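You operate a simulated robot arm through the tools that you are given. There is no shell and no other tool. Be economical: measure what you need, move in short steps, check, and stop when the job is done.

The job below is to be done with a simulated robot arm. You get a single attempt, and the scene is never put back.

Task
Wipe the smear off the window with the pale blue cloth, then dust the sill.
Fine: the beige duster is for the sill; don't crack the glass, and put both back.

It is judged by the outcome, as a careful person would: the job done as asked, and still so three seconds after it is handed in. It fails if anything else is knocked over, pushed out of place, dropped, spilled or broken. Flat cloth is picked up by pressing the open fingertips on it (5 to 10 N) and closing them slowly along it; thin cloth reads only 2 to 8 mm in the jaws.

Robot
A 7-joint arm with a two-finger parallel gripper, fixed in place. Base frame: the origin is at the foot of the arm, x ahead of it, y to its left, z up. Lengths are in cm, angles in degrees, forces in N, time in s.
With the tool pointing down near the work surface it reaches from about 10 to 68 cm from the base axis. Its first joint turns from -166.0 to 166.0 degrees. Payload 3.91 kg.
Tool frame: the origin (TCP) lies between the finger pads and is the grasp point; the fingertips stand 3 cm ahead of it; z points along the fingers, y is the line along which they close. The gripper opens to 11 cm. The fingers are 2 cm wide and 1 cm thick; the gripper's body (4.8 by 11.2 cm) begins 5.5 cm behind the TCP.
Orientation is that of the tool frame in the base frame, as [roll, pitch, yaw] about the fixed x, y, z axes, in that order (R = Rz(yaw) Ry(pitch) Rx(roll)). With the fingers straight down and closing along the base's y, the tool's x points along the base's -x, its y along +y and its z along -z.

Tools
- The arm moves only by the tool nudge_tool. Its argument "rows" is a list of rows, each a list of 6 numbers: the shift along the tool's x, y, z in cm, then the turn, a rotation vector about the tool's x, y, z in degrees. In form: [[tx, ty, tz, rx, ry, rz], ...]. A call has 1 to 20 rows; each row shifts and turns the commanded pose from where the row before left it, along the tool's axes as they then stand. "hand" is the closure in counts, from 0 (fully open) to 255 (shut), set as the call begins (left out, the last holds). A row lasts 0.2 s, in which the tool goes at most 5 cm and 8.6 degrees; a call with a longer step from one row to the next is refused whole, and so is a gripper value outside its range. Where a pose cannot be reached the arm comes as near as it can. A force on the tool above 40 N (or 10 N above the force at the start of the call, whichever is more), or a blocked arm, ends the call early, and 0.2 s more pass. The fingers move at their own pace (about 15.3 cm/s each) and stop on an object; they squeeze with about 28 N. The grip force told is the motor's: it shows also when the fingers shut on nothing. Time passes only in rows, and 0.2 s behind the last, so rows that do not move let the fingers close. The reply holds the time, the measured pose of the TCP, the force on the tool along the base axes, the opening and the grip force, in the units named above and with some noise.
- Cameras (640 x 400 px; columns grow to the right, rows downward): "scene" is fixed at [4.98, 64.96, 156.2]; the picture's right is [-0.72, -0.70, 0.00], its down [-0.43, 0.45, -0.78] and it looks along [0.54, -0.56, -0.62] (base axes); focal length 214 px, centre (320, 200). "wrist" rides on the gripper at [-3.6, 0, -5.7] in the tool frame; the picture's right is [0.00, -1.00, 0.00], its down [0.97, 0.00, -0.24] and it looks along [0.24, 0.00, 0.97] (tool axes); focal length 218 px, centre (320, 200). There is no depth. A picture from a camera that has moved, and an enlarged one, comes with that camera's place and axes in the base frame and with its lens.
- camera(camera): a new picture of that camera. The clock stands still meanwhile.
- lift_body(by): slides the trunk up (or, below 0, down) by that many cm; the arm rides with it, the base frame stays. It gives what a move gives, with no picture.
- inspect(camera, box): a new picture of the part [left, top, right, bottom] of that camera's present view, enlarged. The clock stands still meanwhile.
- sign_off(): hands the job in; it is judged then, once.

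Go step by step. Nothing tells you positions but the pictures and the camera data: compare them with the known pose of the tool, close in by small moves and look again before you grip or let go. The budget is 120 turns and 68 pictures, counting those below and the enlarged ones. Unless the task says otherwise, let go and move clear before handing in, and close with one line.

The tools are called after ">>>" as a command line: name --pt "numbers of a row" for each row, then --argument value for the rest, lists and objects as JSON in quotes. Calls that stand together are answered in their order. nudge_tool: Moves the arm, as the interface text tells. Its arguments: {"type":"object","properties":{"rows":{"type":"array","items":{"type":"array","items":{"type":"number"}}},"hand":{"type":"number"}},"required":["rows"]} The other tools are called the same way: lift_body (by) slides the trunk up or down; camera (camera) takes a picture; inspect (camera, box) takes an enlarged picture of a part of a camera's view; sign_off () hands the job in.

At the start:

```text
time_s: 0.0
tool_pos: [22.46, 25.18, 143.41]
tool_rot: [-180.0, 0.0, 180.0]
wrist_force: [0.4, 0.4, -0.3]
opening: 11.02
grip_force: 0.1
trunk travel left (down, up): [-57.5, 3.5]
```

scene: 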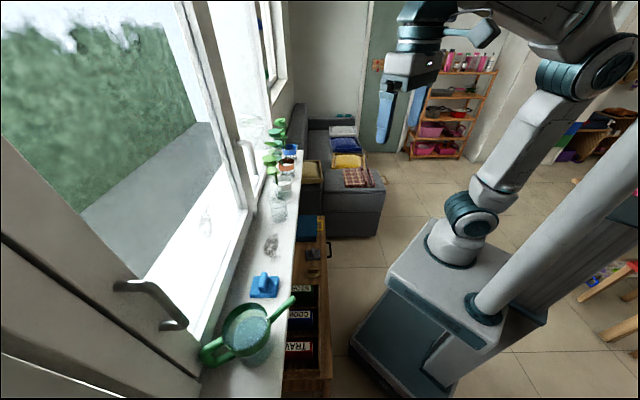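
wrist: 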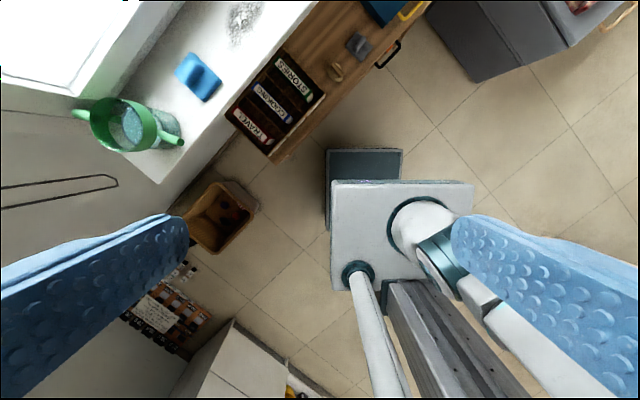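

I see a sill along the window with a watering can, a blue item, a grey dust patch and pots; the cloth and duster aren't obvious yet. I'll enlarge the views.

>>> inspect --camera "scene" --box '[190, 200, 350, 300]'

>>> inspect --camera "scene" --box '[190, 290, 350, 390]'

>>> inspect --camera "scene" --box '[230, 110, 390, 210]'

>>> inspect --camera "wrist" --box '[80, 0, 400, 200]'

```text
4.00 times, centred on (270, 250) of scene
camera zoom: at [4.98, 64.96, 156.2], right [-0.72, -0.7, 0.0], down [-0.43, 0.45, -0.78], along [0.54, -0.56, -0.62], focal length 858 px, centre (520, 0)
```

zoom: 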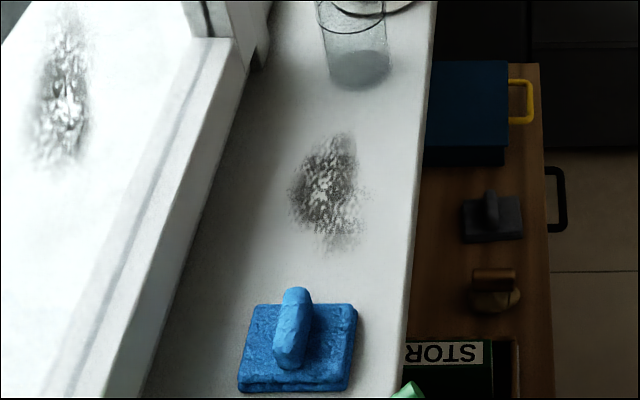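

```text
4.00 times, centred on (270, 340) of scene
camera zoom: at [4.98, 64.96, 156.2], right [-0.72, -0.7, 0.0], down [-0.43, 0.45, -0.78], along [0.54, -0.56, -0.62], focal length 858 px, centre (520, -360)
```

zoom: 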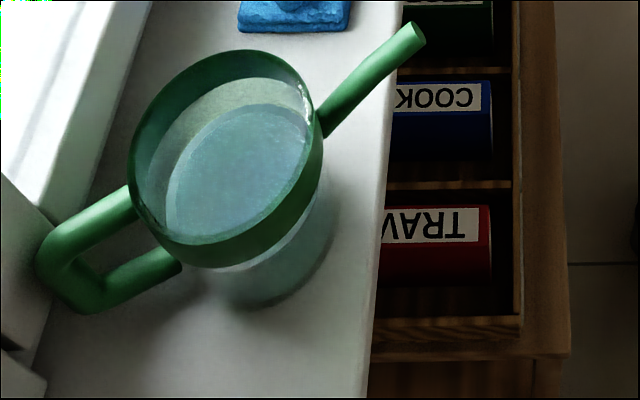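

```text
4.00 times, centred on (310, 160) of scene
camera zoom: at [4.98, 64.96, 156.2], right [-0.72, -0.7, 0.0], down [-0.43, 0.45, -0.78], along [0.54, -0.56, -0.62], focal length 858 px, centre (360, 360)
```

zoom: 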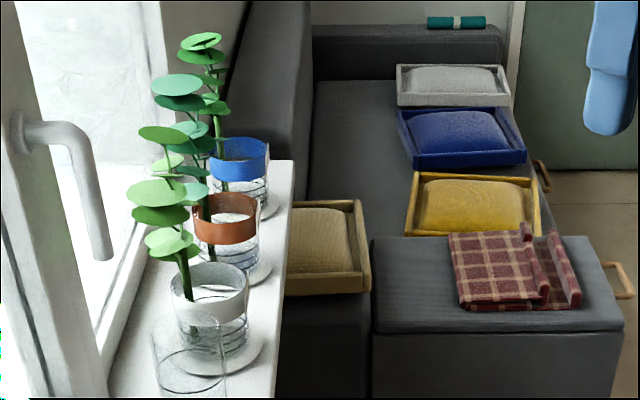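

```text
2.00 times, centred on (240, 100) of wrist
camera zoom: at [26.04, 25.17, 148.9], right [0.0, -1.0, 0.0], down [-0.97, 0.0, 0.24], along [-0.24, 0.0, -0.97], focal length 436 px, centre (480, 400)
```

zoom: 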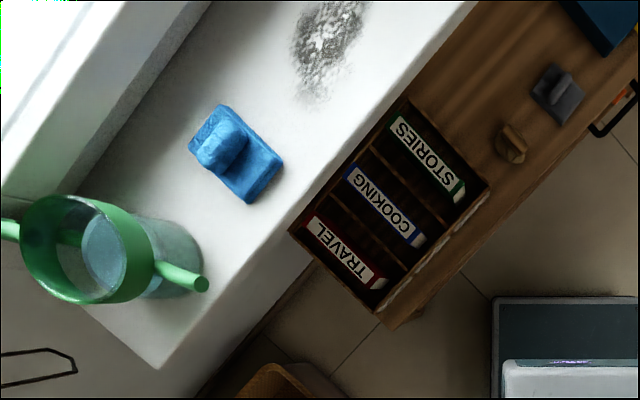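

The blue gripped pad is on the sill (about z 95); a grey pad and a small brownish thing lie on the cabinet (z about 48). I'll lower the trunk and look from closer to tell which is which.

>>> lift_body --by -25

>>> nudge_tool --pt "-4 -1.2 0 0 0 0" --pt "-4 -1.2 0 0 0 0" --pt "-4 -1.2 0 0 0 0" --pt "-4 -1.2 0 0 0 0" --pt "-4 -1.2 0 0 0 0" --pt "-4 -1.2 0 0 0 0" --pt "-4 -1.2 0 0 0 0" --pt "-4 -1.2 0 0 0 0"

>>> camera --camera "wrist"

>>> camera --camera "scene"

```text
time_s: 2.6
tool_pos: [22.42, 25.14, 118.24]
tool_rot: [180.0, 0.1, -179.9]
wrist_force: [0.0, -0.1, -0.1]
opening: 11.02
grip_force: 0.1
trunk travel left (down, up): [-32.5, 28.5]
```

```text
time_s: 4.4
tool_pos: [53.68, 15.87, 118.22]
tool_rot: [-179.9, 0.0, 179.9]
wrist_force: [-0.7, 0.1, 0.2]
opening: 11.01
grip_force: 0.0
out of reach, approached as far as the arm can: row 8
trunk travel left (down, up): [-32.5, 28.5]
```

```text
61 pictures are left
camera wrist: at [57.21, 15.89, 123.93], right [0.0, -1.0, 0.0], down [-0.97, 0.0, 0.24], along [-0.24, 0.0, -0.97], focal length 218 px, centre (320, 200)
```

wrist: 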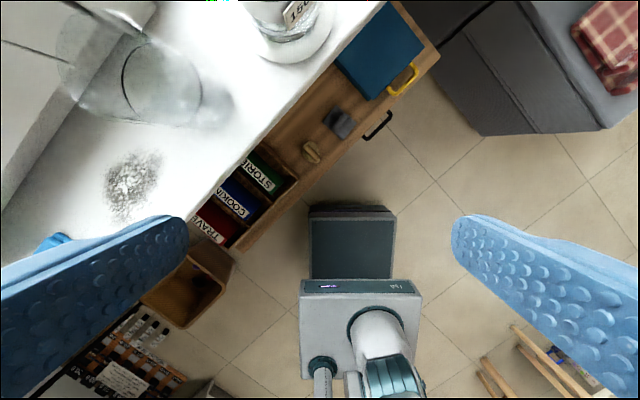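

```text
60 pictures are left
```

scene: 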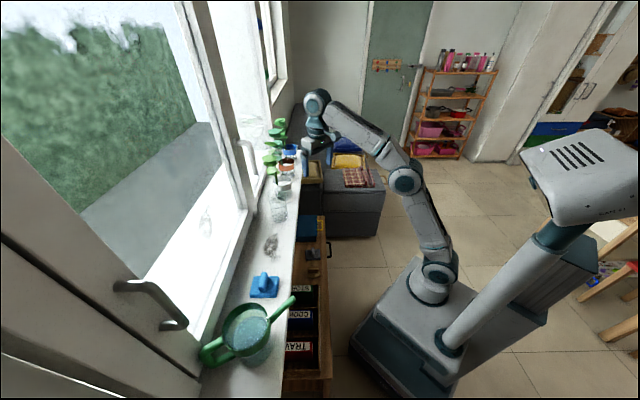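

>>> inspect --camera "wrist" --box '[270, 80, 390, 180]'

>>> inspect --camera "wrist" --box '[0, 0, 320, 200]'

```text
4.00 times, centred on (330, 130) of wrist
camera zoom: at [57.21, 15.89, 123.93], right [0.0, -1.0, 0.0], down [-0.97, 0.0, 0.24], along [-0.24, 0.0, -0.97], focal length 873 px, centre (280, 480)
```

zoom: 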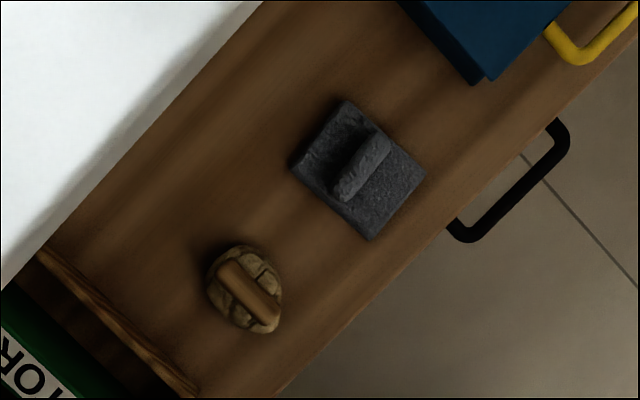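

```text
2.00 times, centred on (160, 100) of wrist
camera zoom: at [57.21, 15.89, 123.93], right [0.0, -1.0, 0.0], down [-0.97, 0.0, 0.24], along [-0.24, 0.0, -0.97], focal length 436 px, centre (640, 400)
```

zoom: 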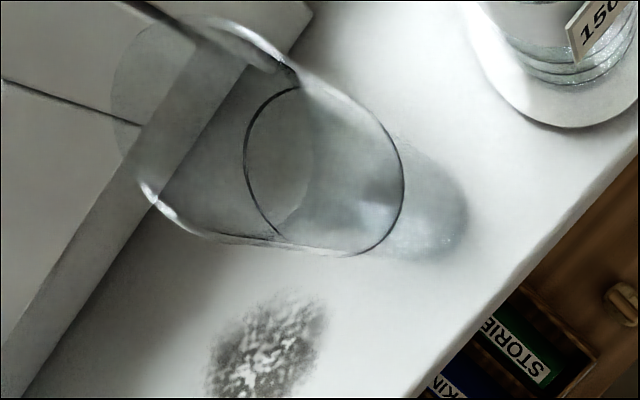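

The blue gripped pad on the sill is the window cloth, the beige oval with a handle on the cabinet is the duster, and the grey pad stays out of it. I'll raise the trunk and go above the blue cloth with the fingers turned to straddle its handle.

>>> lift_body --by 18

>>> nudge_tool --pt "2 3.6 2 0 0 0" --pt "2 3.6 2 0 0 0" --pt "2 3.6 2 0 0 0" --pt "2 3.6 2 0 0 0" --pt "2 3.6 2 0 0 0" --pt "2 3.6 2 0 0 0" --pt "2 3.6 2 0 0 0" --pt "2 3.6 2 0 0 0" --pt "0 0 0 0 0 7.5" --pt "0 0 0 0 0 7.5" --pt "0 0 0 0 0 7.5" --pt "0 0 0 0 0 7.5" --pt "0 0 0 0 0 7.5" --pt "0 0 0 0 0 7.5"

>>> camera --camera "wrist"

```text
time_s: 6.4
tool_pos: [53.66, 15.94, 136.17]
tool_rot: [180.0, 0.0, 180.0]
wrist_force: [0.5, 0.4, -0.3]
opening: 11.02
grip_force: 0.2
trunk travel left (down, up): [-50.5, 10.5]
```

```text
time_s: 9.4
tool_pos: [37.65, 44.61, 120.19]
tool_rot: [-180.0, 0.0, 134.8]
wrist_force: [-0.3, -0.5, 0.6]
opening: 11.02
grip_force: 0.0
trunk travel left (down, up): [-50.5, 10.5]
```

```text
57 pictures are left
camera wrist: at [40.21, 42.18, 125.82], right [-0.71, -0.7, 0.0], down [-0.68, 0.69, 0.24], along [-0.17, 0.17, -0.97], focal length 218 px, centre (320, 200)
```

wrist: 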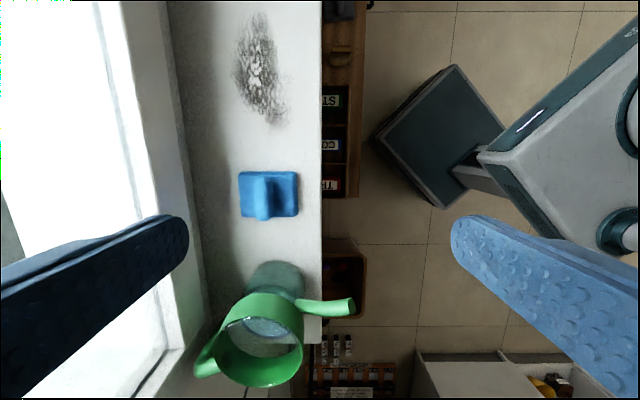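

I'm facing the cloth well aligned: its handle runs along the sill at about (40.7, 52.0). I'll move over it and part-way down, then check.

>>> nudge_tool --hand 60 --pt "1 2.5 1 0 0 0" --pt "1 2.5 2 0 0 0" --pt "1.1 2.4 3 0 0 0" --pt "0 0 3 0 0 0" --pt "0 0 3 0 0 0" --pt "0 0 2 0 0 0"

>>> camera --camera "wrist"

>>> inspect --camera "scene" --box '[190, 200, 350, 300]'

```text
time_s: 10.8
tool_pos: [40.71, 52.26, 106.06]
tool_rot: [-179.9, 0.1, 134.9]
wrist_force: [0.1, 0.1, -0.1]
opening: 8.45
grip_force: 0.1
trunk travel left (down, up): [-50.5, 10.5]
```

```text
56 pictures are left
camera wrist: at [43.37, 49.7, 111.79], right [-0.71, -0.71, 0.0], down [-0.69, 0.69, 0.24], along [-0.17, 0.17, -0.97], focal length 218 px, centre (320, 200)
```

wrist: 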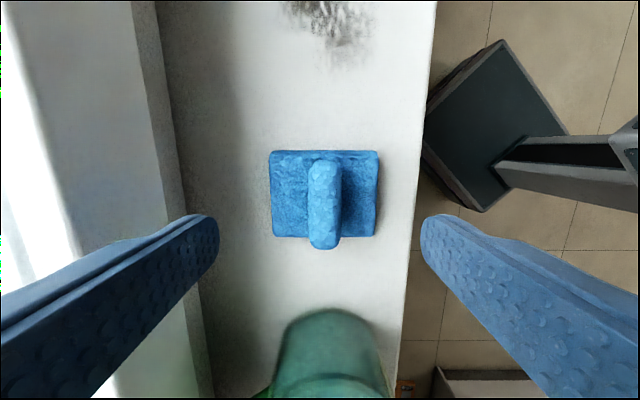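

```text
4.00 times, centred on (270, 250) of scene
camera zoom: at [4.98, 64.96, 156.2], right [-0.72, -0.7, 0.0], down [-0.43, 0.45, -0.78], along [0.54, -0.56, -0.62], focal length 858 px, centre (520, 0)
```

zoom: 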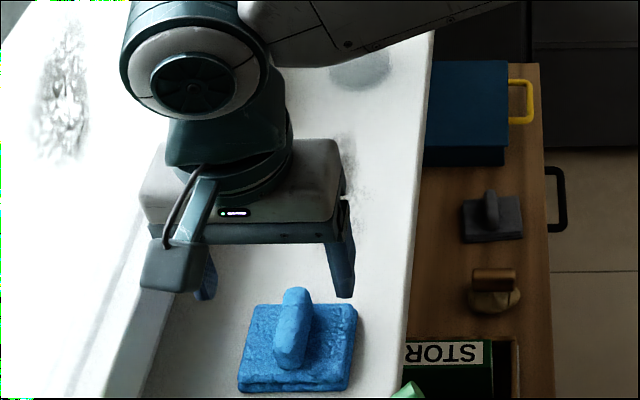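

The fingers straddle the handle. I'll narrow them and go down slowly toward the pad's top.

>>> nudge_tool --hand 130 --pt "0 0 0 0 0 0" --pt "0 0 2 0 0 0" --pt "0 0 2 0 0 0" --pt "0 0 0.5 0 0 0" --pt "0 0 0.5 0 0 0"

>>> inspect --camera "scene" --box '[220, 240, 300, 290]'

```text
time_s: 12.0
tool_pos: [40.62, 52.17, 101.14]
tool_rot: [-180.0, 0.0, 135.0]
wrist_force: [-0.5, 1.2, 0.0]
opening: 5.4
grip_force: 0.0
trunk travel left (down, up): [-50.5, 10.5]
```

```text
8.00 times, centred on (260, 265) of scene
camera zoom: at [4.98, 64.96, 156.2], right [-0.72, -0.7, 0.0], down [-0.43, 0.45, -0.78], along [0.54, -0.56, -0.62], focal length 1716 px, centre (800, -320)
```

zoom: 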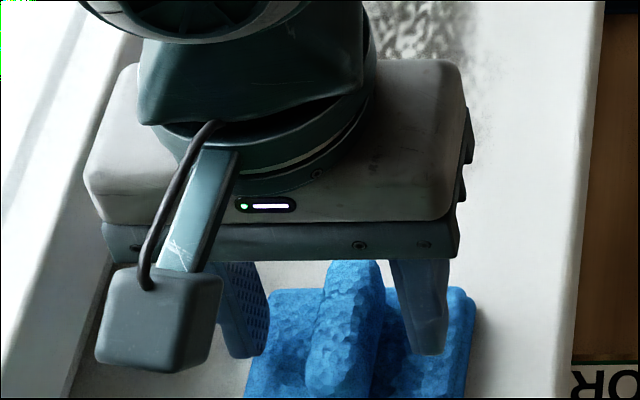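

The tips are beside the handle, still above the pad. Continuing down in small steps.

>>> nudge_tool --pt "0 0 0.4 0 0 0" --pt "0 0 0.3 0 0 0" --pt "0 0 0.3 0 0 0" --pt "0 0 0.2 0 0 0"

>>> inspect --camera "scene" --box '[220, 250, 300, 300]'

```text
time_s: 13.0
tool_pos: [40.68, 52.22, 100.05]
tool_rot: [179.9, 0.0, 135.1]
wrist_force: [0.1, 0.3, 1.7]
opening: 5.38
grip_force: 0.2
trunk travel left (down, up): [-50.5, 10.5]
```

```text
8.00 times, centred on (260, 275) of scene
camera zoom: at [4.98, 64.96, 156.2], right [-0.72, -0.7, 0.0], down [-0.43, 0.45, -0.78], along [0.54, -0.56, -0.62], focal length 1716 px, centre (800, -400)
```

zoom: 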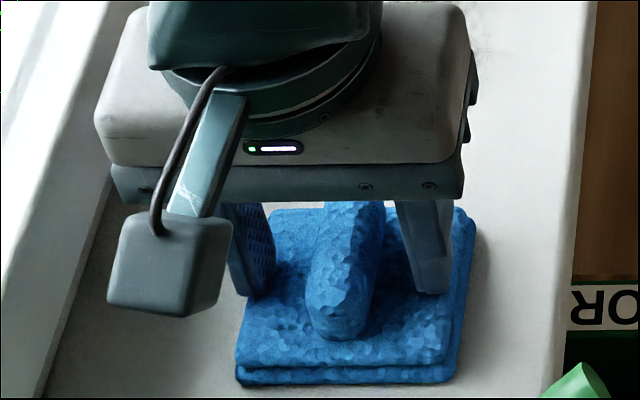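

>>> nudge_tool --pt "0 0 0.15 0 0 0" --pt "0 0 0.15 0 0 0"

```text
time_s: 13.6
tool_pos: [40.61, 52.26, 99.94]
tool_rot: [179.7, 0.0, 135.0]
wrist_force: [1.6, 1.4, 20.4]
opening: 5.4
grip_force: 0.1
trunk travel left (down, up): [-50.5, 10.5]
```

Contact: the pad's top is at z ≈ 97. I back off a little and close on the handle.

>>> nudge_tool --pt "0 0 -0.2 0 0 0" --pt "0 0 -0.2 0 0 0"

>>> nudge_tool --hand 255 --pt "0 0 0 0 0 0" --pt "0 0 0 0 0 0" --pt "0 0 0 0 0 0"

```text
time_s: 14.2
tool_pos: [40.62, 52.02, 100.03]
tool_rot: [-179.9, 0.1, 135.0]
wrist_force: [1.9, 3.1, 7.5]
opening: 5.39
grip_force: 0.7
trunk travel left (down, up): [-50.5, 10.5]
```

```text
time_s: 15.0
tool_pos: [40.79, 52.18, 99.98]
tool_rot: [-179.8, 0.0, 135.0]
wrist_force: [0.7, 0.9, 0.5]
opening: 1.95
grip_force: 28.4
trunk travel left (down, up): [-50.5, 10.5]
```

Cloth gripped (1.95 cm handle). I'll lift it, draw back from the window and turn it to face the glass.

>>> nudge_tool --pt "0 0 -1 0 0 0" --pt "0 0 -3 0 0 0" --pt "0 0 -4 0 0 0" --pt "0 0 -4 0 0 0" --pt "0 -4 -3 0 0 0" --pt "0 -4 0 0 0 0" --pt "0 -4 0 0 0 0" --pt "0 -4 0 0 0 0"

>>> nudge_tool --pt "0 0 0 -7.5 0 0" --pt "0 0 0 -7.5 0 0" --pt "0 0 0 -7.5 0 0" --pt "0 0 0 -7.5 0 0" --pt "0 0 0 -7.5 0 0" --pt "0 0 0 -7.5 0 0" --pt "0 0 0 -7.5 0 0" --pt "0 0 0 -7.5 0 0" --pt "0 0 0 -7.5 0 0" --pt "0 0 0 -7.5 0 0" --pt "0 0 0 -7.5 0 0" --pt "0 0 0 -7.5 0 0"

>>> camera --camera "wrist"

>>> camera --camera "scene"

```text
time_s: 16.8
tool_pos: [29.37, 40.7, 115.04]
tool_rot: [179.9, 0.1, 135.0]
wrist_force: [-0.3, -0.2, 0.1]
opening: 1.93
grip_force: 28.3
trunk travel left (down, up): [-50.5, 10.5]
```

```text
time_s: 18.9
tool_pos: [34.83, 32.23, 126.04]
tool_rot: [101.7, -12.1, 126.9]
wrist_force: [-0.7, 0.9, -0.6]
opening: 1.92
grip_force: 27.2
out of reach, approached as far as the arm can: row 8
trunk travel left (down, up): [-50.5, 10.5]
stopped in row 10: the arm was blocked; the commanded pose is now the measured one
```

```text
52 pictures are left
camera wrist: at [32.6, 25.89, 126.36], right [-0.29, 0.04, -0.96], down [-0.75, 0.61, 0.25], along [0.6, 0.79, -0.14], focal length 218 px, centre (320, 200)
```

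wrist: 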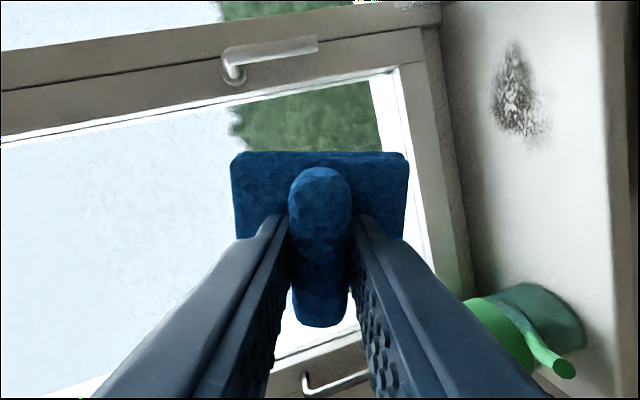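

```text
51 pictures are left
```

scene: 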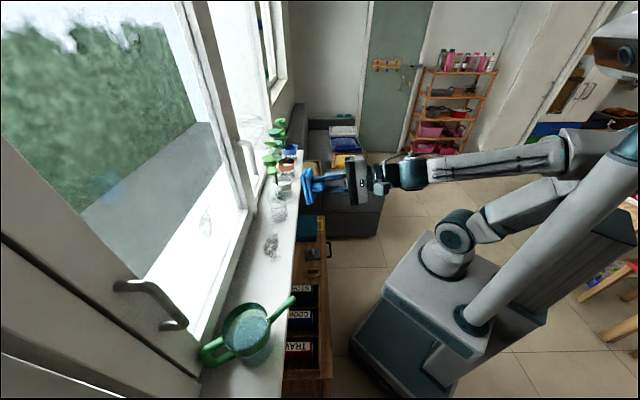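

The arm folded too tightly near its column and stopped short of the full turn. I'll extend toward the window in free space and finish the turn there.

>>> nudge_tool --pt "0 0 3 0 0 0" --pt "0 0 3 0 0 0" --pt "0 0 3 0 0 0" --pt "0 0 3 0 0 0" --pt "0 0 0 -3 1.5 -3.4" --pt "0 0 0 -3 1.4 -3.4" --pt "0 0 0 -3 1.3 -3.4" --pt "0 0 0 -3 1.3 -3.3"

>>> camera --camera "wrist"

>>> camera --camera "scene"

```text
time_s: 20.7
tool_pos: [43.76, 39.65, 123.88]
tool_rot: [88.8, 1.0, 133.7]
wrist_force: [-0.2, -0.6, -0.7]
opening: 1.94
grip_force: 28.3
trunk travel left (down, up): [-50.5, 10.5]
```

```text
50 pictures are left
camera wrist: at [42.2, 33.21, 123.71], right [0.03, 0.0, -1.0], down [-0.84, 0.54, -0.02], along [0.54, 0.84, 0.02], focal length 218 px, centre (320, 200)
```

wrist: 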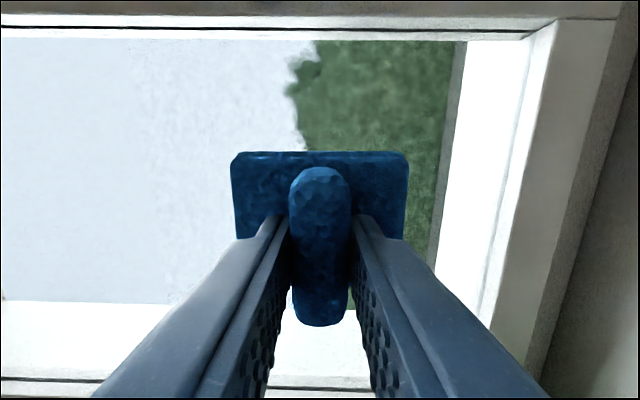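

```text
49 pictures are left
```

scene: 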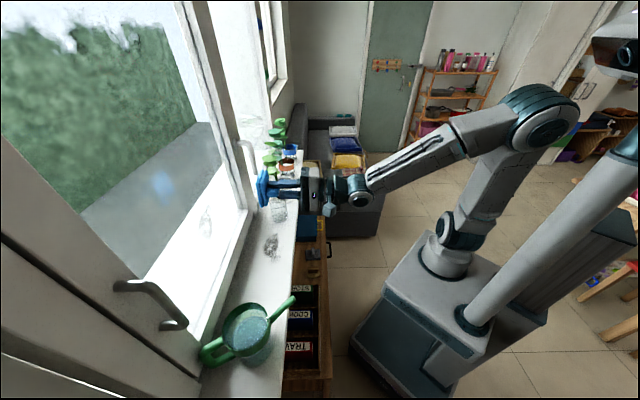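

The pad now faces the glass, and its reflection in the window puts the glass at about v ≈ 77 cm from the base along the 45° normal. The smear is hidden behind the pad, so I'll raise the tool a little to see it.

>>> nudge_tool --pt "0 3 0 1.2 1.3 1.0" --pt "0 3 0 0 0 0" --pt "-1 3 0 0 0 0" --pt "-2 0 0 0 0 0"

>>> camera --camera "wrist"

>>> inspect --camera "scene" --box '[130, 150, 290, 250]'

```text
time_s: 21.7
tool_pos: [45.78, 37.28, 132.83]
tool_rot: [90.1, 0.0, 135.0]
wrist_force: [-0.2, -0.3, -0.6]
opening: 1.92
grip_force: 28.2
trunk travel left (down, up): [-50.5, 10.5]
```

```text
48 pictures are left
camera wrist: at [44.34, 30.84, 132.79], right [0.0, 0.0, -1.0], down [-0.86, 0.52, 0.0], along [0.52, 0.86, 0.0], focal length 218 px, centre (320, 200)
```

wrist: 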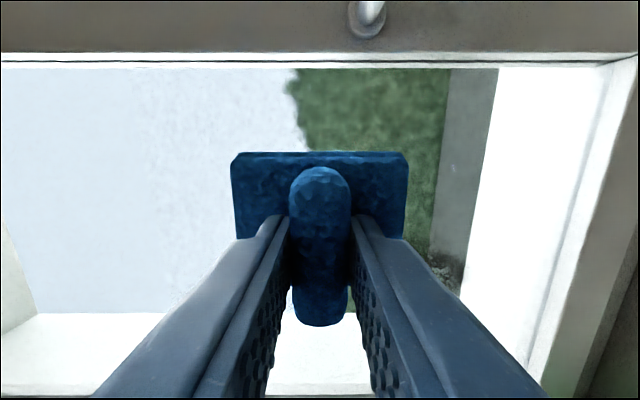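

```text
4.00 times, centred on (210, 200) of scene
camera zoom: at [4.98, 64.96, 156.2], right [-0.72, -0.7, 0.0], down [-0.43, 0.45, -0.78], along [0.54, -0.56, -0.62], focal length 858 px, centre (760, 200)
```

zoom: 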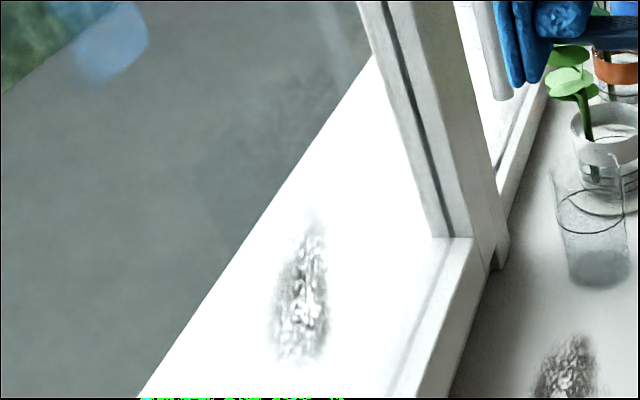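

The smear lies at about u ≈ -4.5, z ≈ 119 on the glass. I'll bring the pad in front of it and a few cm short of the pane.

>>> nudge_tool --pt "2.6 -3.5 0 0 0 0" --pt "2.6 -3.5 0 0 0 0" --pt "2.6 -3.5 1 0 0 0" --pt "2.7 -3.5 2 0 0 0" --pt "0 0 2.5 0 0 0" --pt "0 0 2.5 0 0 0" --pt "0 0 0 0 0 0"

>>> inspect --camera "scene" --box '[130, 150, 290, 250]'

```text
time_s: 23.3
tool_pos: [44.13, 50.6, 118.76]
tool_rot: [90.1, 0.0, 135.0]
wrist_force: [-0.8, -0.3, -1.2]
opening: 1.92
grip_force: 28.2
trunk travel left (down, up): [-50.5, 10.5]
```

```text
4.00 times, centred on (210, 200) of scene
camera zoom: at [4.98, 64.96, 156.2], right [-0.72, -0.7, 0.0], down [-0.43, 0.45, -0.78], along [0.54, -0.56, -0.62], focal length 858 px, centre (760, 200)
```

zoom: 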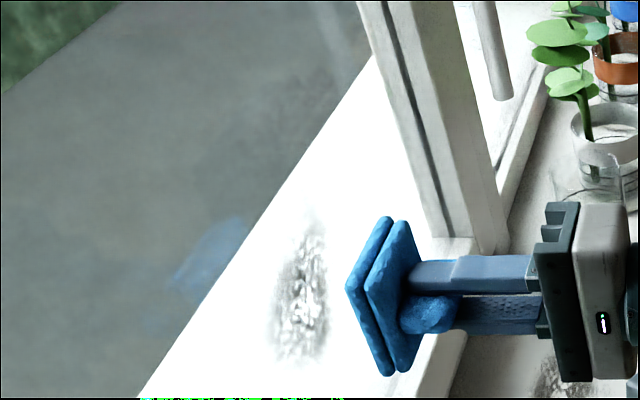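

The pad and its reflection suggest about 4.5 cm to the glass. Approaching gently.

>>> nudge_tool --pt "0 0 1 0 0 0" --pt "0 0 1 0 0 0" --pt "0 0 0.6 0 0 0" --pt "0 0 0.4 0 0 0"

>>> nudge_tool --pt "0 0 0.25 0 0 0" --pt "0 0 0.2 0 0 0"

>>> nudge_tool --pt "0 0 0.2 0 0 0" --pt "0 0 0.2 0 0 0"

>>> inspect --camera "scene" --box '[150, 180, 270, 255]'

```text
time_s: 24.3
tool_pos: [46.26, 52.75, 118.75]
tool_rot: [90.1, -0.2, 134.9]
wrist_force: [-0.4, -0.8, -0.3]
opening: 1.97
grip_force: 28.1
trunk travel left (down, up): [-50.5, 10.5]
```

```text
time_s: 24.9
tool_pos: [46.46, 53.21, 118.83]
tool_rot: [90.1, 0.0, 135.0]
wrist_force: [-0.9, 1.0, -0.5]
opening: 1.92
grip_force: 27.6
trunk travel left (down, up): [-50.5, 10.5]
```

```text
time_s: 25.5
tool_pos: [46.91, 53.48, 118.7]
tool_rot: [90.1, -0.1, 134.9]
wrist_force: [-0.5, -0.5, -0.2]
opening: 1.93
grip_force: 28.2
trunk travel left (down, up): [-50.5, 10.5]
```

```text
5.33 times, centred on (210, 218) of scene
camera zoom: at [4.98, 64.96, 156.2], right [-0.72, -0.7, 0.0], down [-0.43, 0.45, -0.78], along [0.54, -0.56, -0.62], focal length 1144 px, centre (907, 107)
```

zoom: 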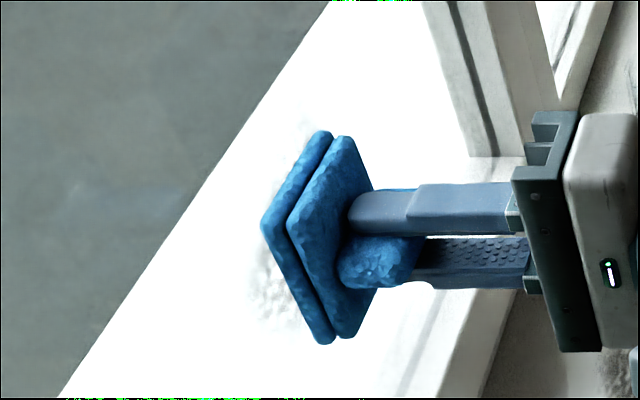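

>>> nudge_tool --pt "0 0 0.2 0 0 0" --pt "0 0 0.2 0 0 0"

>>> nudge_tool --pt "0 0 0.15 0 0 0" --pt "0 0 0.15 0 0 0"

```text
time_s: 26.1
tool_pos: [47.05, 53.59, 118.79]
tool_rot: [90.1, -0.1, 135.0]
wrist_force: [-4.5, -7.7, -2.1]
opening: 1.92
grip_force: 28.1
trunk travel left (down, up): [-50.5, 10.5]
```

```text
time_s: 26.7
tool_pos: [47.24, 53.61, 118.81]
tool_rot: [90.2, -0.1, 134.9]
wrist_force: [-19.5, -22.9, -9.0]
opening: 1.94
grip_force: 28.3
trunk travel left (down, up): [-50.5, 10.5]
```

Contact, and a bit too firm (≈30 N); backing off to about 8 N before wiping.

>>> nudge_tool --pt "0 0 -0.15 0 0 0" --pt "0 0 -0.12 0 0 0"

```text
time_s: 27.3
tool_pos: [47.01, 53.53, 118.9]
tool_rot: [89.9, -0.1, 135.0]
wrist_force: [-10.9, -10.7, -7.9]
opening: 1.92
grip_force: 27.8
trunk travel left (down, up): [-50.5, 10.5]
```

>>> nudge_tool --pt "0 0.3 -0.07 0 0 0" --pt "0.7 0 0 0 0 0" --pt "0.7 0 0 0 0 0" --pt "0.7 0 0 0 0 0" --pt "0.7 0 0 0 0 0"

```text
time_s: 28.5
tool_pos: [45.12, 55.51, 119.17]
tool_rot: [90.0, -0.2, 134.9]
wrist_force: [-1.0, -2.0, -0.4]
opening: 1.92
grip_force: 28.3
trunk travel left (down, up): [-50.5, 10.5]
```

>>> nudge_tool --pt "0 0 0.1 0 0 0" --pt "-0.8 0 0 0 0 0" --pt "-0.8 0 0 0 0 0" --pt "-0.8 0 0 0 0 0" --pt "-0.8 0 0 0 0 0" --pt "-0.8 0 0 0 0 0"

>>> inspect --camera "scene" --box '[150, 180, 270, 255]'

```text
time_s: 29.9
tool_pos: [47.92, 52.83, 119.13]
tool_rot: [90.1, -0.1, 134.9]
wrist_force: [-7.2, -3.4, -0.1]
opening: 1.92
grip_force: 28.2
trunk travel left (down, up): [-50.5, 10.5]
```

```text
5.33 times, centred on (210, 218) of scene
camera zoom: at [4.98, 64.96, 156.2], right [-0.72, -0.7, 0.0], down [-0.43, 0.45, -0.78], along [0.54, -0.56, -0.62], focal length 1144 px, centre (907, 107)
```

zoom: 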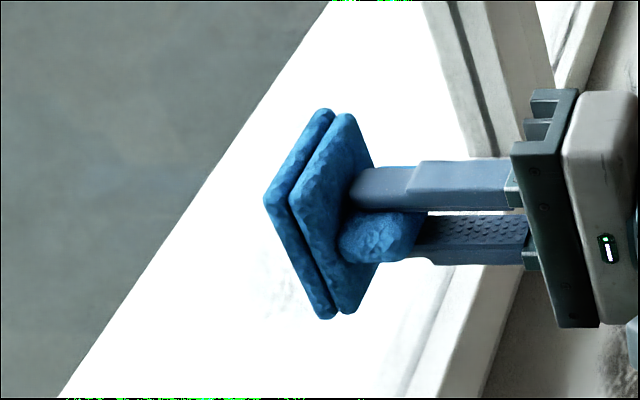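

The smear is coming off at about 8 N. I continue with strokes over its upper and lower parts.

>>> nudge_tool --pt "0 0.8 0 0 0 0" --pt "0 0.8 0 0 0 0" --pt "-0.8 0.8 0 0 0 0" --pt "-0.8 0 0 0 0 0" --pt "0.8 0 0 0 0 0" --pt "0.9 0 0 0 0 0" --pt "0.9 0 0 0 0 0" --pt "0.9 0 0 0 0 0" --pt "0.9 0 0 0 0 0" --pt "0.9 0 0 0 0 0" --pt "0.9 0 0 0 0 0" --pt "0.9 0 0 0 0 0"

>>> nudge_tool --pt "0 -0.9 0 0 0 0" --pt "0 -0.9 0 0 0 0" --pt "0 -0.9 0 0 0 0" --pt "0 -0.9 0 0 0 0" --pt "0 -0.9 0 0 0 0"

```text
time_s: 32.5
tool_pos: [44.19, 56.72, 121.47]
tool_rot: [90.0, -0.1, 134.9]
wrist_force: [-4.1, -7.6, 0.1]
opening: 1.9
grip_force: 28.1
trunk travel left (down, up): [-50.5, 10.5]
```

```text
time_s: 33.7
tool_pos: [43.9, 56.87, 117.11]
tool_rot: [90.0, -0.1, 134.9]
wrist_force: [-5.4, -4.7, 4.3]
opening: 1.94
grip_force: 27.7
trunk travel left (down, up): [-50.5, 10.5]
```

>>> nudge_tool --pt "-0.9 -0.2 0 0 0 0" --pt "-0.9 0 0 0 0 0" --pt "-0.9 0 0 0 0 0" --pt "-0.9 0 0 0 0 0" --pt "-0.9 0 0 0 0 0" --pt "-0.9 0 0 0 0 0" --pt "-0.9 0 0 0 0 0" --pt "-0.9 0 0 0 0 0" --pt "-0.9 0 0 0 0 0"

>>> nudge_tool --pt "0.8 0.6 0 0 0 0" --pt "0.8 0.6 0 0 0 0" --pt "0.8 0.6 0 0 0 0" --pt "0.8 0 0 0 0 0" --pt "0.8 0 0 0 0 0" --pt "0.8 0 0 0 0 0" --pt "0.8 0 0 0 0 0" --pt "-0.8 0 0 0 0 0" --pt "-0.8 0 0 0 0 0" --pt "-0.8 0 0 0 0 0" --pt "-0.8 0 0 0 0 0"

>>> nudge_tool --pt "0 0 -1 0 0 0" --pt "0 0 -3 0 0 0" --pt "0 0 -3 0 0 0" --pt "0 0 -3 0 0 0"

>>> inspect --camera "scene" --box '[150, 180, 270, 255]'

```text
time_s: 35.7
tool_pos: [49.85, 50.87, 116.84]
tool_rot: [90.1, -0.1, 134.9]
wrist_force: [-4.6, -2.4, -0.5]
opening: 1.91
grip_force: 27.8
trunk travel left (down, up): [-50.5, 10.5]
```

```text
time_s: 38.1
tool_pos: [48.21, 52.52, 118.57]
tool_rot: [90.0, 0.0, 134.9]
wrist_force: [-1.1, -0.9, -0.8]
opening: 1.94
grip_force: 27.7
trunk travel left (down, up): [-50.5, 10.5]
```

```text
time_s: 39.1
tool_pos: [40.8, 45.48, 118.63]
tool_rot: [90.1, -0.2, 134.9]
wrist_force: [0.0, -0.2, -0.7]
opening: 1.9
grip_force: 28.0
trunk travel left (down, up): [-50.5, 10.5]
```

```text
5.33 times, centred on (210, 218) of scene
camera zoom: at [4.98, 64.96, 156.2], right [-0.72, -0.7, 0.0], down [-0.43, 0.45, -0.78], along [0.54, -0.56, -0.62], focal length 1144 px, centre (907, 107)
```

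zoom: 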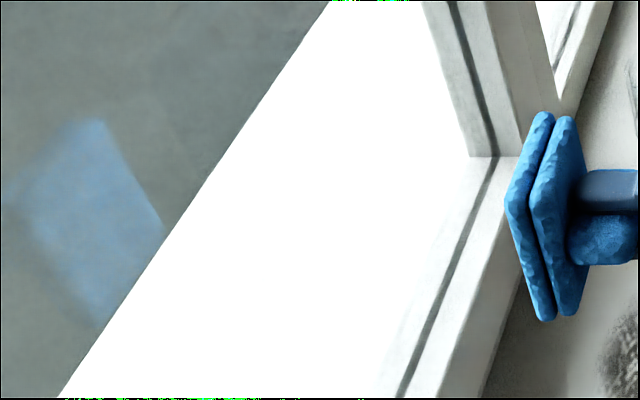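

The glass looks clean from the scene camera. I'll check once more from the wrist camera against the darker background.

>>> nudge_tool --pt "-3 4 -0.5 0 0 0" --pt "-3 4 -0.5 0 0 0" --pt "-3 4 -0.5 0 0 0" --pt "-3 4 -0.5 0 0 0"

>>> camera --camera "wrist"

```text
refused: row 1 steps farther than a row can; nothing moved
```

```text
42 pictures are left
camera wrist: at [39.4, 39.01, 118.55], right [0.0, 0.0, -1.0], down [-0.86, 0.52, 0.0], along [0.52, 0.86, 0.0], focal length 218 px, centre (320, 200)
```

wrist: 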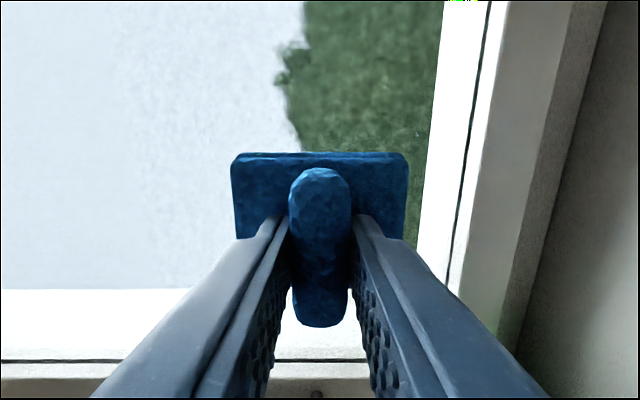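

>>> nudge_tool --pt "-2.4 3.2 -0.4 0 0 0" --pt "-2.4 3.2 -0.4 0 0 0" --pt "-2.4 3.2 -0.4 0 0 0" --pt "-2.4 3.2 -0.4 0 0 0" --pt "-2.4 3.2 -0.4 0 0 0"

>>> camera --camera "wrist"

```text
time_s: 40.3
tool_pos: [48.06, 36.07, 134.78]
tool_rot: [90.1, -0.1, 134.9]
wrist_force: [-0.5, 0.2, -1.3]
opening: 1.94
grip_force: 28.2
trunk travel left (down, up): [-50.5, 10.5]
```

```text
41 pictures are left
camera wrist: at [46.48, 29.48, 134.64], right [0.0, 0.0, -1.0], down [-0.86, 0.52, 0.0], along [0.52, 0.86, 0.0], focal length 218 px, centre (320, 200)
```

wrist: 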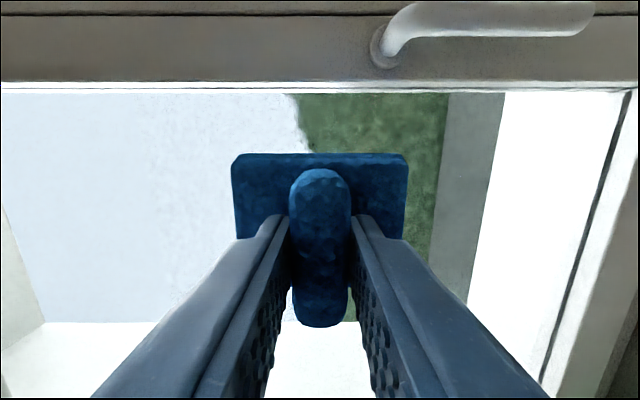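

The smear is gone from this view too. Now I turn the pad back down and return it to its spot on the sill.

>>> nudge_tool --pt "3.3 -2 0 0 0 0" --pt "3.3 -2 0 0 0 0" --pt "3.3 -2 0 0 0 0" --pt "3.3 -2 0 0 0 0" --pt "3.3 -2 0 0 0 0" --pt "0 0 0 7.5 0 0" --pt "0 0 0 7.5 0 0" --pt "0 0 0 7.5 0 0" --pt "0 0 0 7.5 0 0" --pt "0 0 0 7.5 0 0" --pt "0 0 0 7.5 0 0" --pt "0 0 0 7.5 0 0" --pt "0 0 0 7.5 0 0" --pt "0 0 0 7.5 0 0" --pt "0 0 0 7.5 0 0" --pt "0 0 0 7.5 0 0" --pt "0 0 0 7.5 0 0"

```text
time_s: 43.9
tool_pos: [36.63, 47.39, 124.54]
tool_rot: [-179.7, -0.2, 134.9]
wrist_force: [-0.1, 0.8, -1.1]
opening: 1.93
grip_force: 28.5
trunk travel left (down, up): [-50.5, 10.5]
```

>>> nudge_tool --pt "0.25 3.1 2 0 0 0" --pt "0.25 3.1 3 0 0 0" --pt "0 0 4 0 0 0" --pt "0 0 4 0 0 0" --pt "0 0 4 0 0 0" --pt "0 0 3 0 0 0" --pt "0 0 2 0 0 0"

>>> inspect --camera "scene" --box '[220, 250, 300, 300]'

```text
time_s: 45.5
tool_pos: [40.47, 52.01, 102.42]
tool_rot: [-179.9, 0.0, 135.0]
wrist_force: [1.3, -0.3, 0.0]
opening: 1.91
grip_force: 27.8
trunk travel left (down, up): [-50.5, 10.5]
```

```text
8.00 times, centred on (260, 275) of scene
camera zoom: at [4.98, 64.96, 156.2], right [-0.72, -0.7, 0.0], down [-0.43, 0.45, -0.78], along [0.54, -0.56, -0.62], focal length 1716 px, centre (800, -400)
```

zoom: 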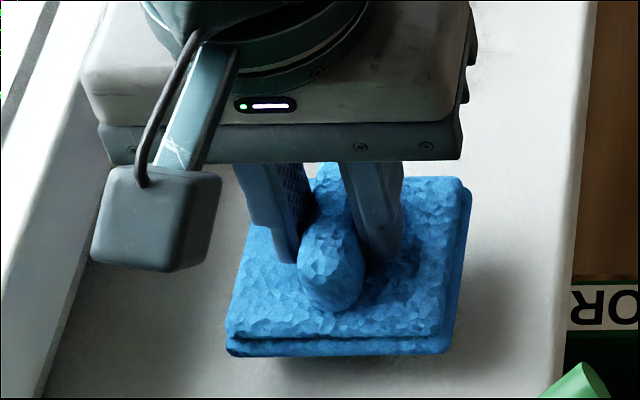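

>>> nudge_tool --pt "0 0.2 0.8 0 0 0" --pt "0 0 0.7 0 0 0" --pt "0 0 0.4 0 0 0" --pt "0 0 0.2 0 0 0"

>>> nudge_tool --pt "0 0 0.15 0 0 0" --pt "0 0 0.1 0 0 0"

```text
time_s: 46.5
tool_pos: [40.59, 52.19, 100.55]
tool_rot: [-179.9, -0.1, 134.9]
wrist_force: [-0.1, -0.4, -0.6]
opening: 1.92
grip_force: 28.2
trunk travel left (down, up): [-50.5, 10.5]
```

```text
time_s: 47.1
tool_pos: [40.64, 52.23, 100.39]
tool_rot: [-180.0, -0.2, 134.8]
wrist_force: [0.6, 0.6, 5.3]
opening: 1.92
grip_force: 28.3
trunk travel left (down, up): [-50.5, 10.5]
```

The pad has touched down. I release it and rise straight up.

>>> nudge_tool --hand 130 --pt "0 0 0 0 0 0" --pt "0 0 0 0 0 0" --pt "0 0 -1 0 0 0" --pt "0 0 -3 0 0 0" --pt "0 0 -4 0 0 0" --pt "0 0 -4 0 0 0" --pt "0 0 -4 0 0 0"

>>> camera --camera "wrist"

```text
time_s: 48.7
tool_pos: [40.41, 52.36, 116.24]
tool_rot: [-179.8, 0.0, 135.0]
wrist_force: [0.0, 0.1, 0.0]
opening: 5.4
grip_force: 0.1
trunk travel left (down, up): [-50.5, 10.5]
```

```text
39 pictures are left
camera wrist: at [43.01, 49.83, 121.92], right [-0.71, -0.71, 0.0], down [-0.69, 0.69, 0.24], along [-0.17, 0.17, -0.97], focal length 218 px, centre (320, 200)
```

wrist: 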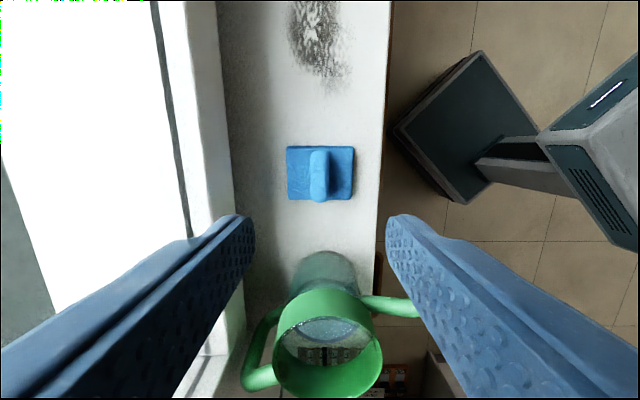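

The cloth is back where it was. Next the duster: I draw back from the sill, turn the fingers 90° to close across its handle, and move above the cabinet.

>>> nudge_tool --pt "0 -3 0 0 0 0" --pt "0 -4 0 0 0 0" --pt "0 -4 0 0 0 0" --pt "0 -4 0 0 0 0" --pt "0 0 0 0 0 -7.5" --pt "0 0 0 0 0 -7.5" --pt "0 0 0 0 0 -7.5" --pt "0 0 0 0 0 -7.5" --pt "0 0 0 0 0 -7.5" --pt "0 0 0 0 0 -7.5" --pt "0 0 0 0 0 -7.5" --pt "0 0 0 0 0 -7.5" --pt "0 0 0 0 0 -7.5" --pt "0 0 0 0 0 -7.5" --pt "0 0 0 0 0 -7.5" --pt "0 0 0 0 0 -7.5"

>>> nudge_tool --pt "0 -4.2 0 0 0 0" --pt "0 -4.2 0 0 0 0" --pt "0 -4.2 0 0 0 0" --pt "0 -4.2 0 0 0 0" --pt "0 -4.2 0 0 0 0" --pt "0 -4.2 0 0 0 0" --pt "0 -4.2 0 0 0 0" --pt "0 -4.2 0 0 0 0"

>>> camera --camera "scene"

```text
time_s: 52.1
tool_pos: [30.2, 41.63, 116.22]
tool_rot: [179.8, -0.2, -134.9]
wrist_force: [-0.9, -1.0, 0.4]
opening: 5.42
grip_force: 0.0
trunk travel left (down, up): [-50.5, 10.5]
```

```text
time_s: 53.9
tool_pos: [53.8, 17.94, 116.4]
tool_rot: [179.9, -0.1, -135.0]
wrist_force: [0.1, 0.0, -0.1]
opening: 5.41
grip_force: 0.0
trunk travel left (down, up): [-50.5, 10.5]
```

```text
38 pictures are left
```

scene: 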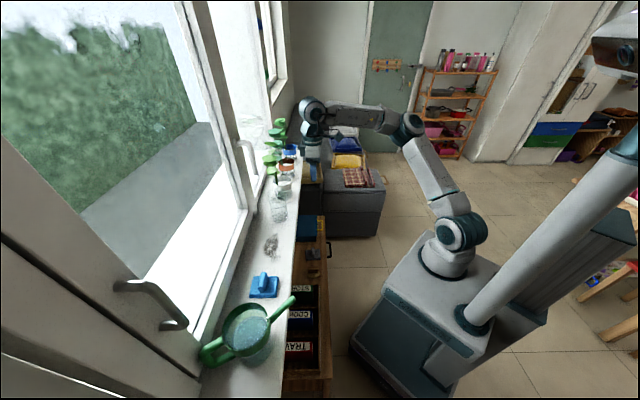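

>>> lift_body --by -38

>>> camera --camera "wrist"

>>> camera --camera "scene"

```text
time_s: 57.5
tool_pos: [53.66, 18.0, 78.34]
tool_rot: [-180.0, -0.1, -135.1]
wrist_force: [0.5, 0.0, -0.3]
opening: 5.39
grip_force: 0.1
trunk travel left (down, up): [-12.5, 48.5]
```

```text
37 pictures are left
camera wrist: at [56.25, 20.65, 84.06], right [0.71, -0.71, 0.0], down [-0.69, -0.69, 0.24], along [-0.17, -0.17, -0.97], focal length 218 px, centre (320, 200)
```

wrist: 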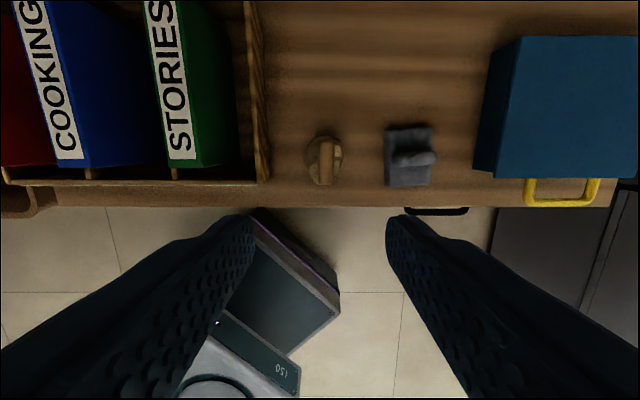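

```text
36 pictures are left
```

scene: 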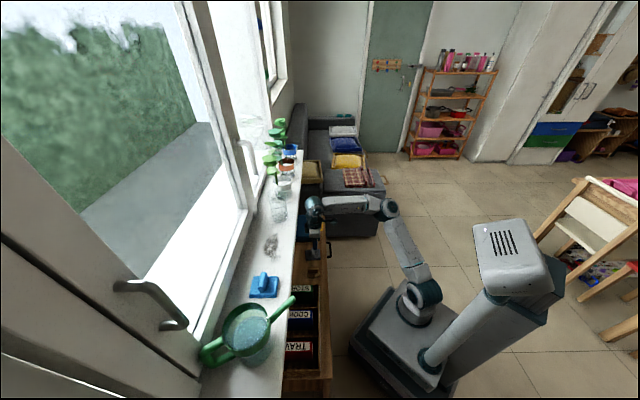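

The duster's handle is at about u 26.3, v 52.1, between the book box and the grey pad; there's room for the gripper. Descending part way.

>>> nudge_tool --pt "-0.7 -0.5 3 0 0 0" --pt "-0.7 -0.6 3 0 0 0" --pt "0 0 3 0 0 0" --pt "0 0 3 0 0 0" --pt "0 0 3 0 0 0" --pt "0 0 2 0 0 0"

>>> camera --camera "wrist"

>>> inspect --camera "scene" --box '[270, 220, 366, 280]'

```text
time_s: 58.9
tool_pos: [55.53, 18.28, 61.54]
tool_rot: [179.8, -0.2, -135.2]
wrist_force: [0.0, -0.5, 0.6]
opening: 5.37
grip_force: 0.1
trunk travel left (down, up): [-12.5, 48.5]
```

```text
35 pictures are left
camera wrist: at [58.03, 20.88, 67.09], right [0.71, -0.71, 0.0], down [-0.69, -0.69, 0.24], along [-0.17, -0.17, -0.97], focal length 218 px, centre (320, 200)
```

wrist: 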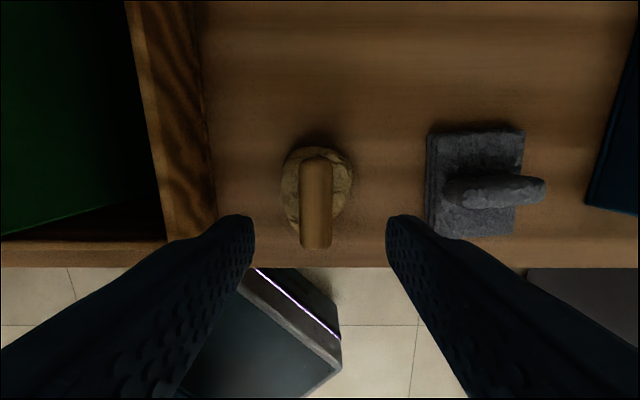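

```text
6.67 times, centred on (318, 250) of scene
camera zoom: at [4.98, 64.96, 156.2], right [-0.72, -0.7, 0.0], down [-0.43, 0.45, -0.78], along [0.54, -0.56, -0.62], focal length 1430 px, centre (333, -133)
```

zoom: 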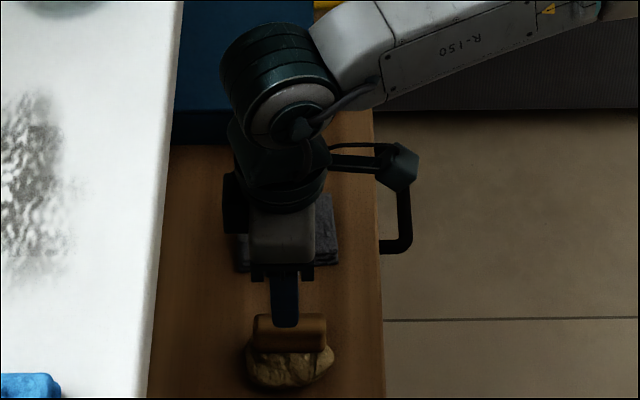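

Well aligned over the handle. I narrow the fingers to about 4 cm and descend slowly beside it.

>>> nudge_tool --hand 165 --pt "0 0.15 0 0 0 0" --pt "0 0 2 0 0 0" --pt "0 0 2 0 0 0" --pt "0 0 1 0 0 0" --pt "0 0 0.5 0 0 0" --pt "0 0 0.5 0 0 0"

>>> inspect --camera "scene" --box '[282, 235, 346, 275]'

>>> camera --camera "wrist"

```text
time_s: 60.3
tool_pos: [55.28, 18.47, 55.33]
tool_rot: [179.8, 0.0, -135.1]
wrist_force: [-0.5, 0.0, -0.7]
opening: 3.89
grip_force: 0.0
trunk travel left (down, up): [-12.5, 48.5]
```

```text
10.00 times, centred on (314, 255) of scene
camera zoom: at [4.98, 64.96, 156.2], right [-0.72, -0.7, 0.0], down [-0.43, 0.45, -0.78], along [0.54, -0.56, -0.62], focal length 2145 px, centre (380, -350)
```

zoom: 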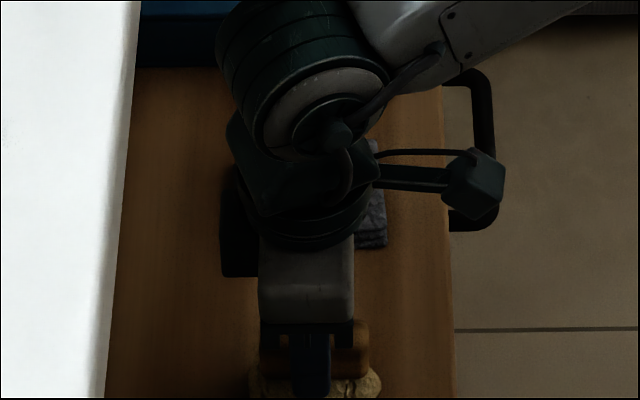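

```text
32 pictures are left
camera wrist: at [57.83, 21.02, 60.99], right [0.71, -0.71, 0.0], down [-0.69, -0.69, 0.24], along [-0.17, -0.17, -0.97], focal length 218 px, centre (320, 200)
```

wrist: 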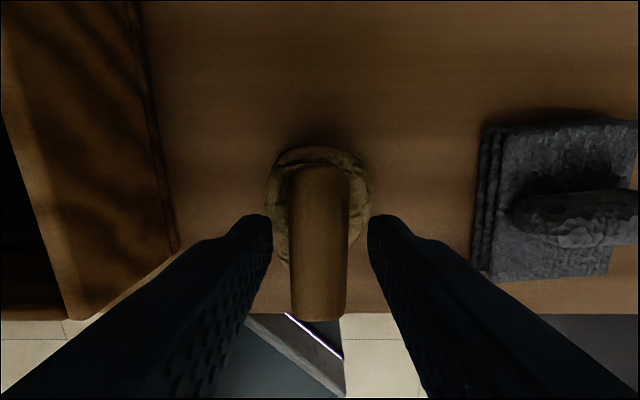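

>>> nudge_tool --pt "0 0 0.4 0 0 0" --pt "0 0 0.3 0 0 0" --pt "0 0 0.3 0 0 0"

>>> nudge_tool --pt "0 0 0.25 0 0 0" --pt "0 0 0.2 0 0 0"

```text
time_s: 61.1
tool_pos: [55.4, 18.49, 54.37]
tool_rot: [179.9, 0.0, -135.0]
wrist_force: [0.0, -0.6, 0.3]
opening: 3.89
grip_force: 0.1
trunk travel left (down, up): [-12.5, 48.5]
```

```text
time_s: 61.7
tool_pos: [55.3, 18.42, 54.22]
tool_rot: [-180.0, 0.0, -135.1]
wrist_force: [0.3, -1.2, 18.8]
opening: 3.9
grip_force: 0.6
trunk travel left (down, up): [-12.5, 48.5]
```

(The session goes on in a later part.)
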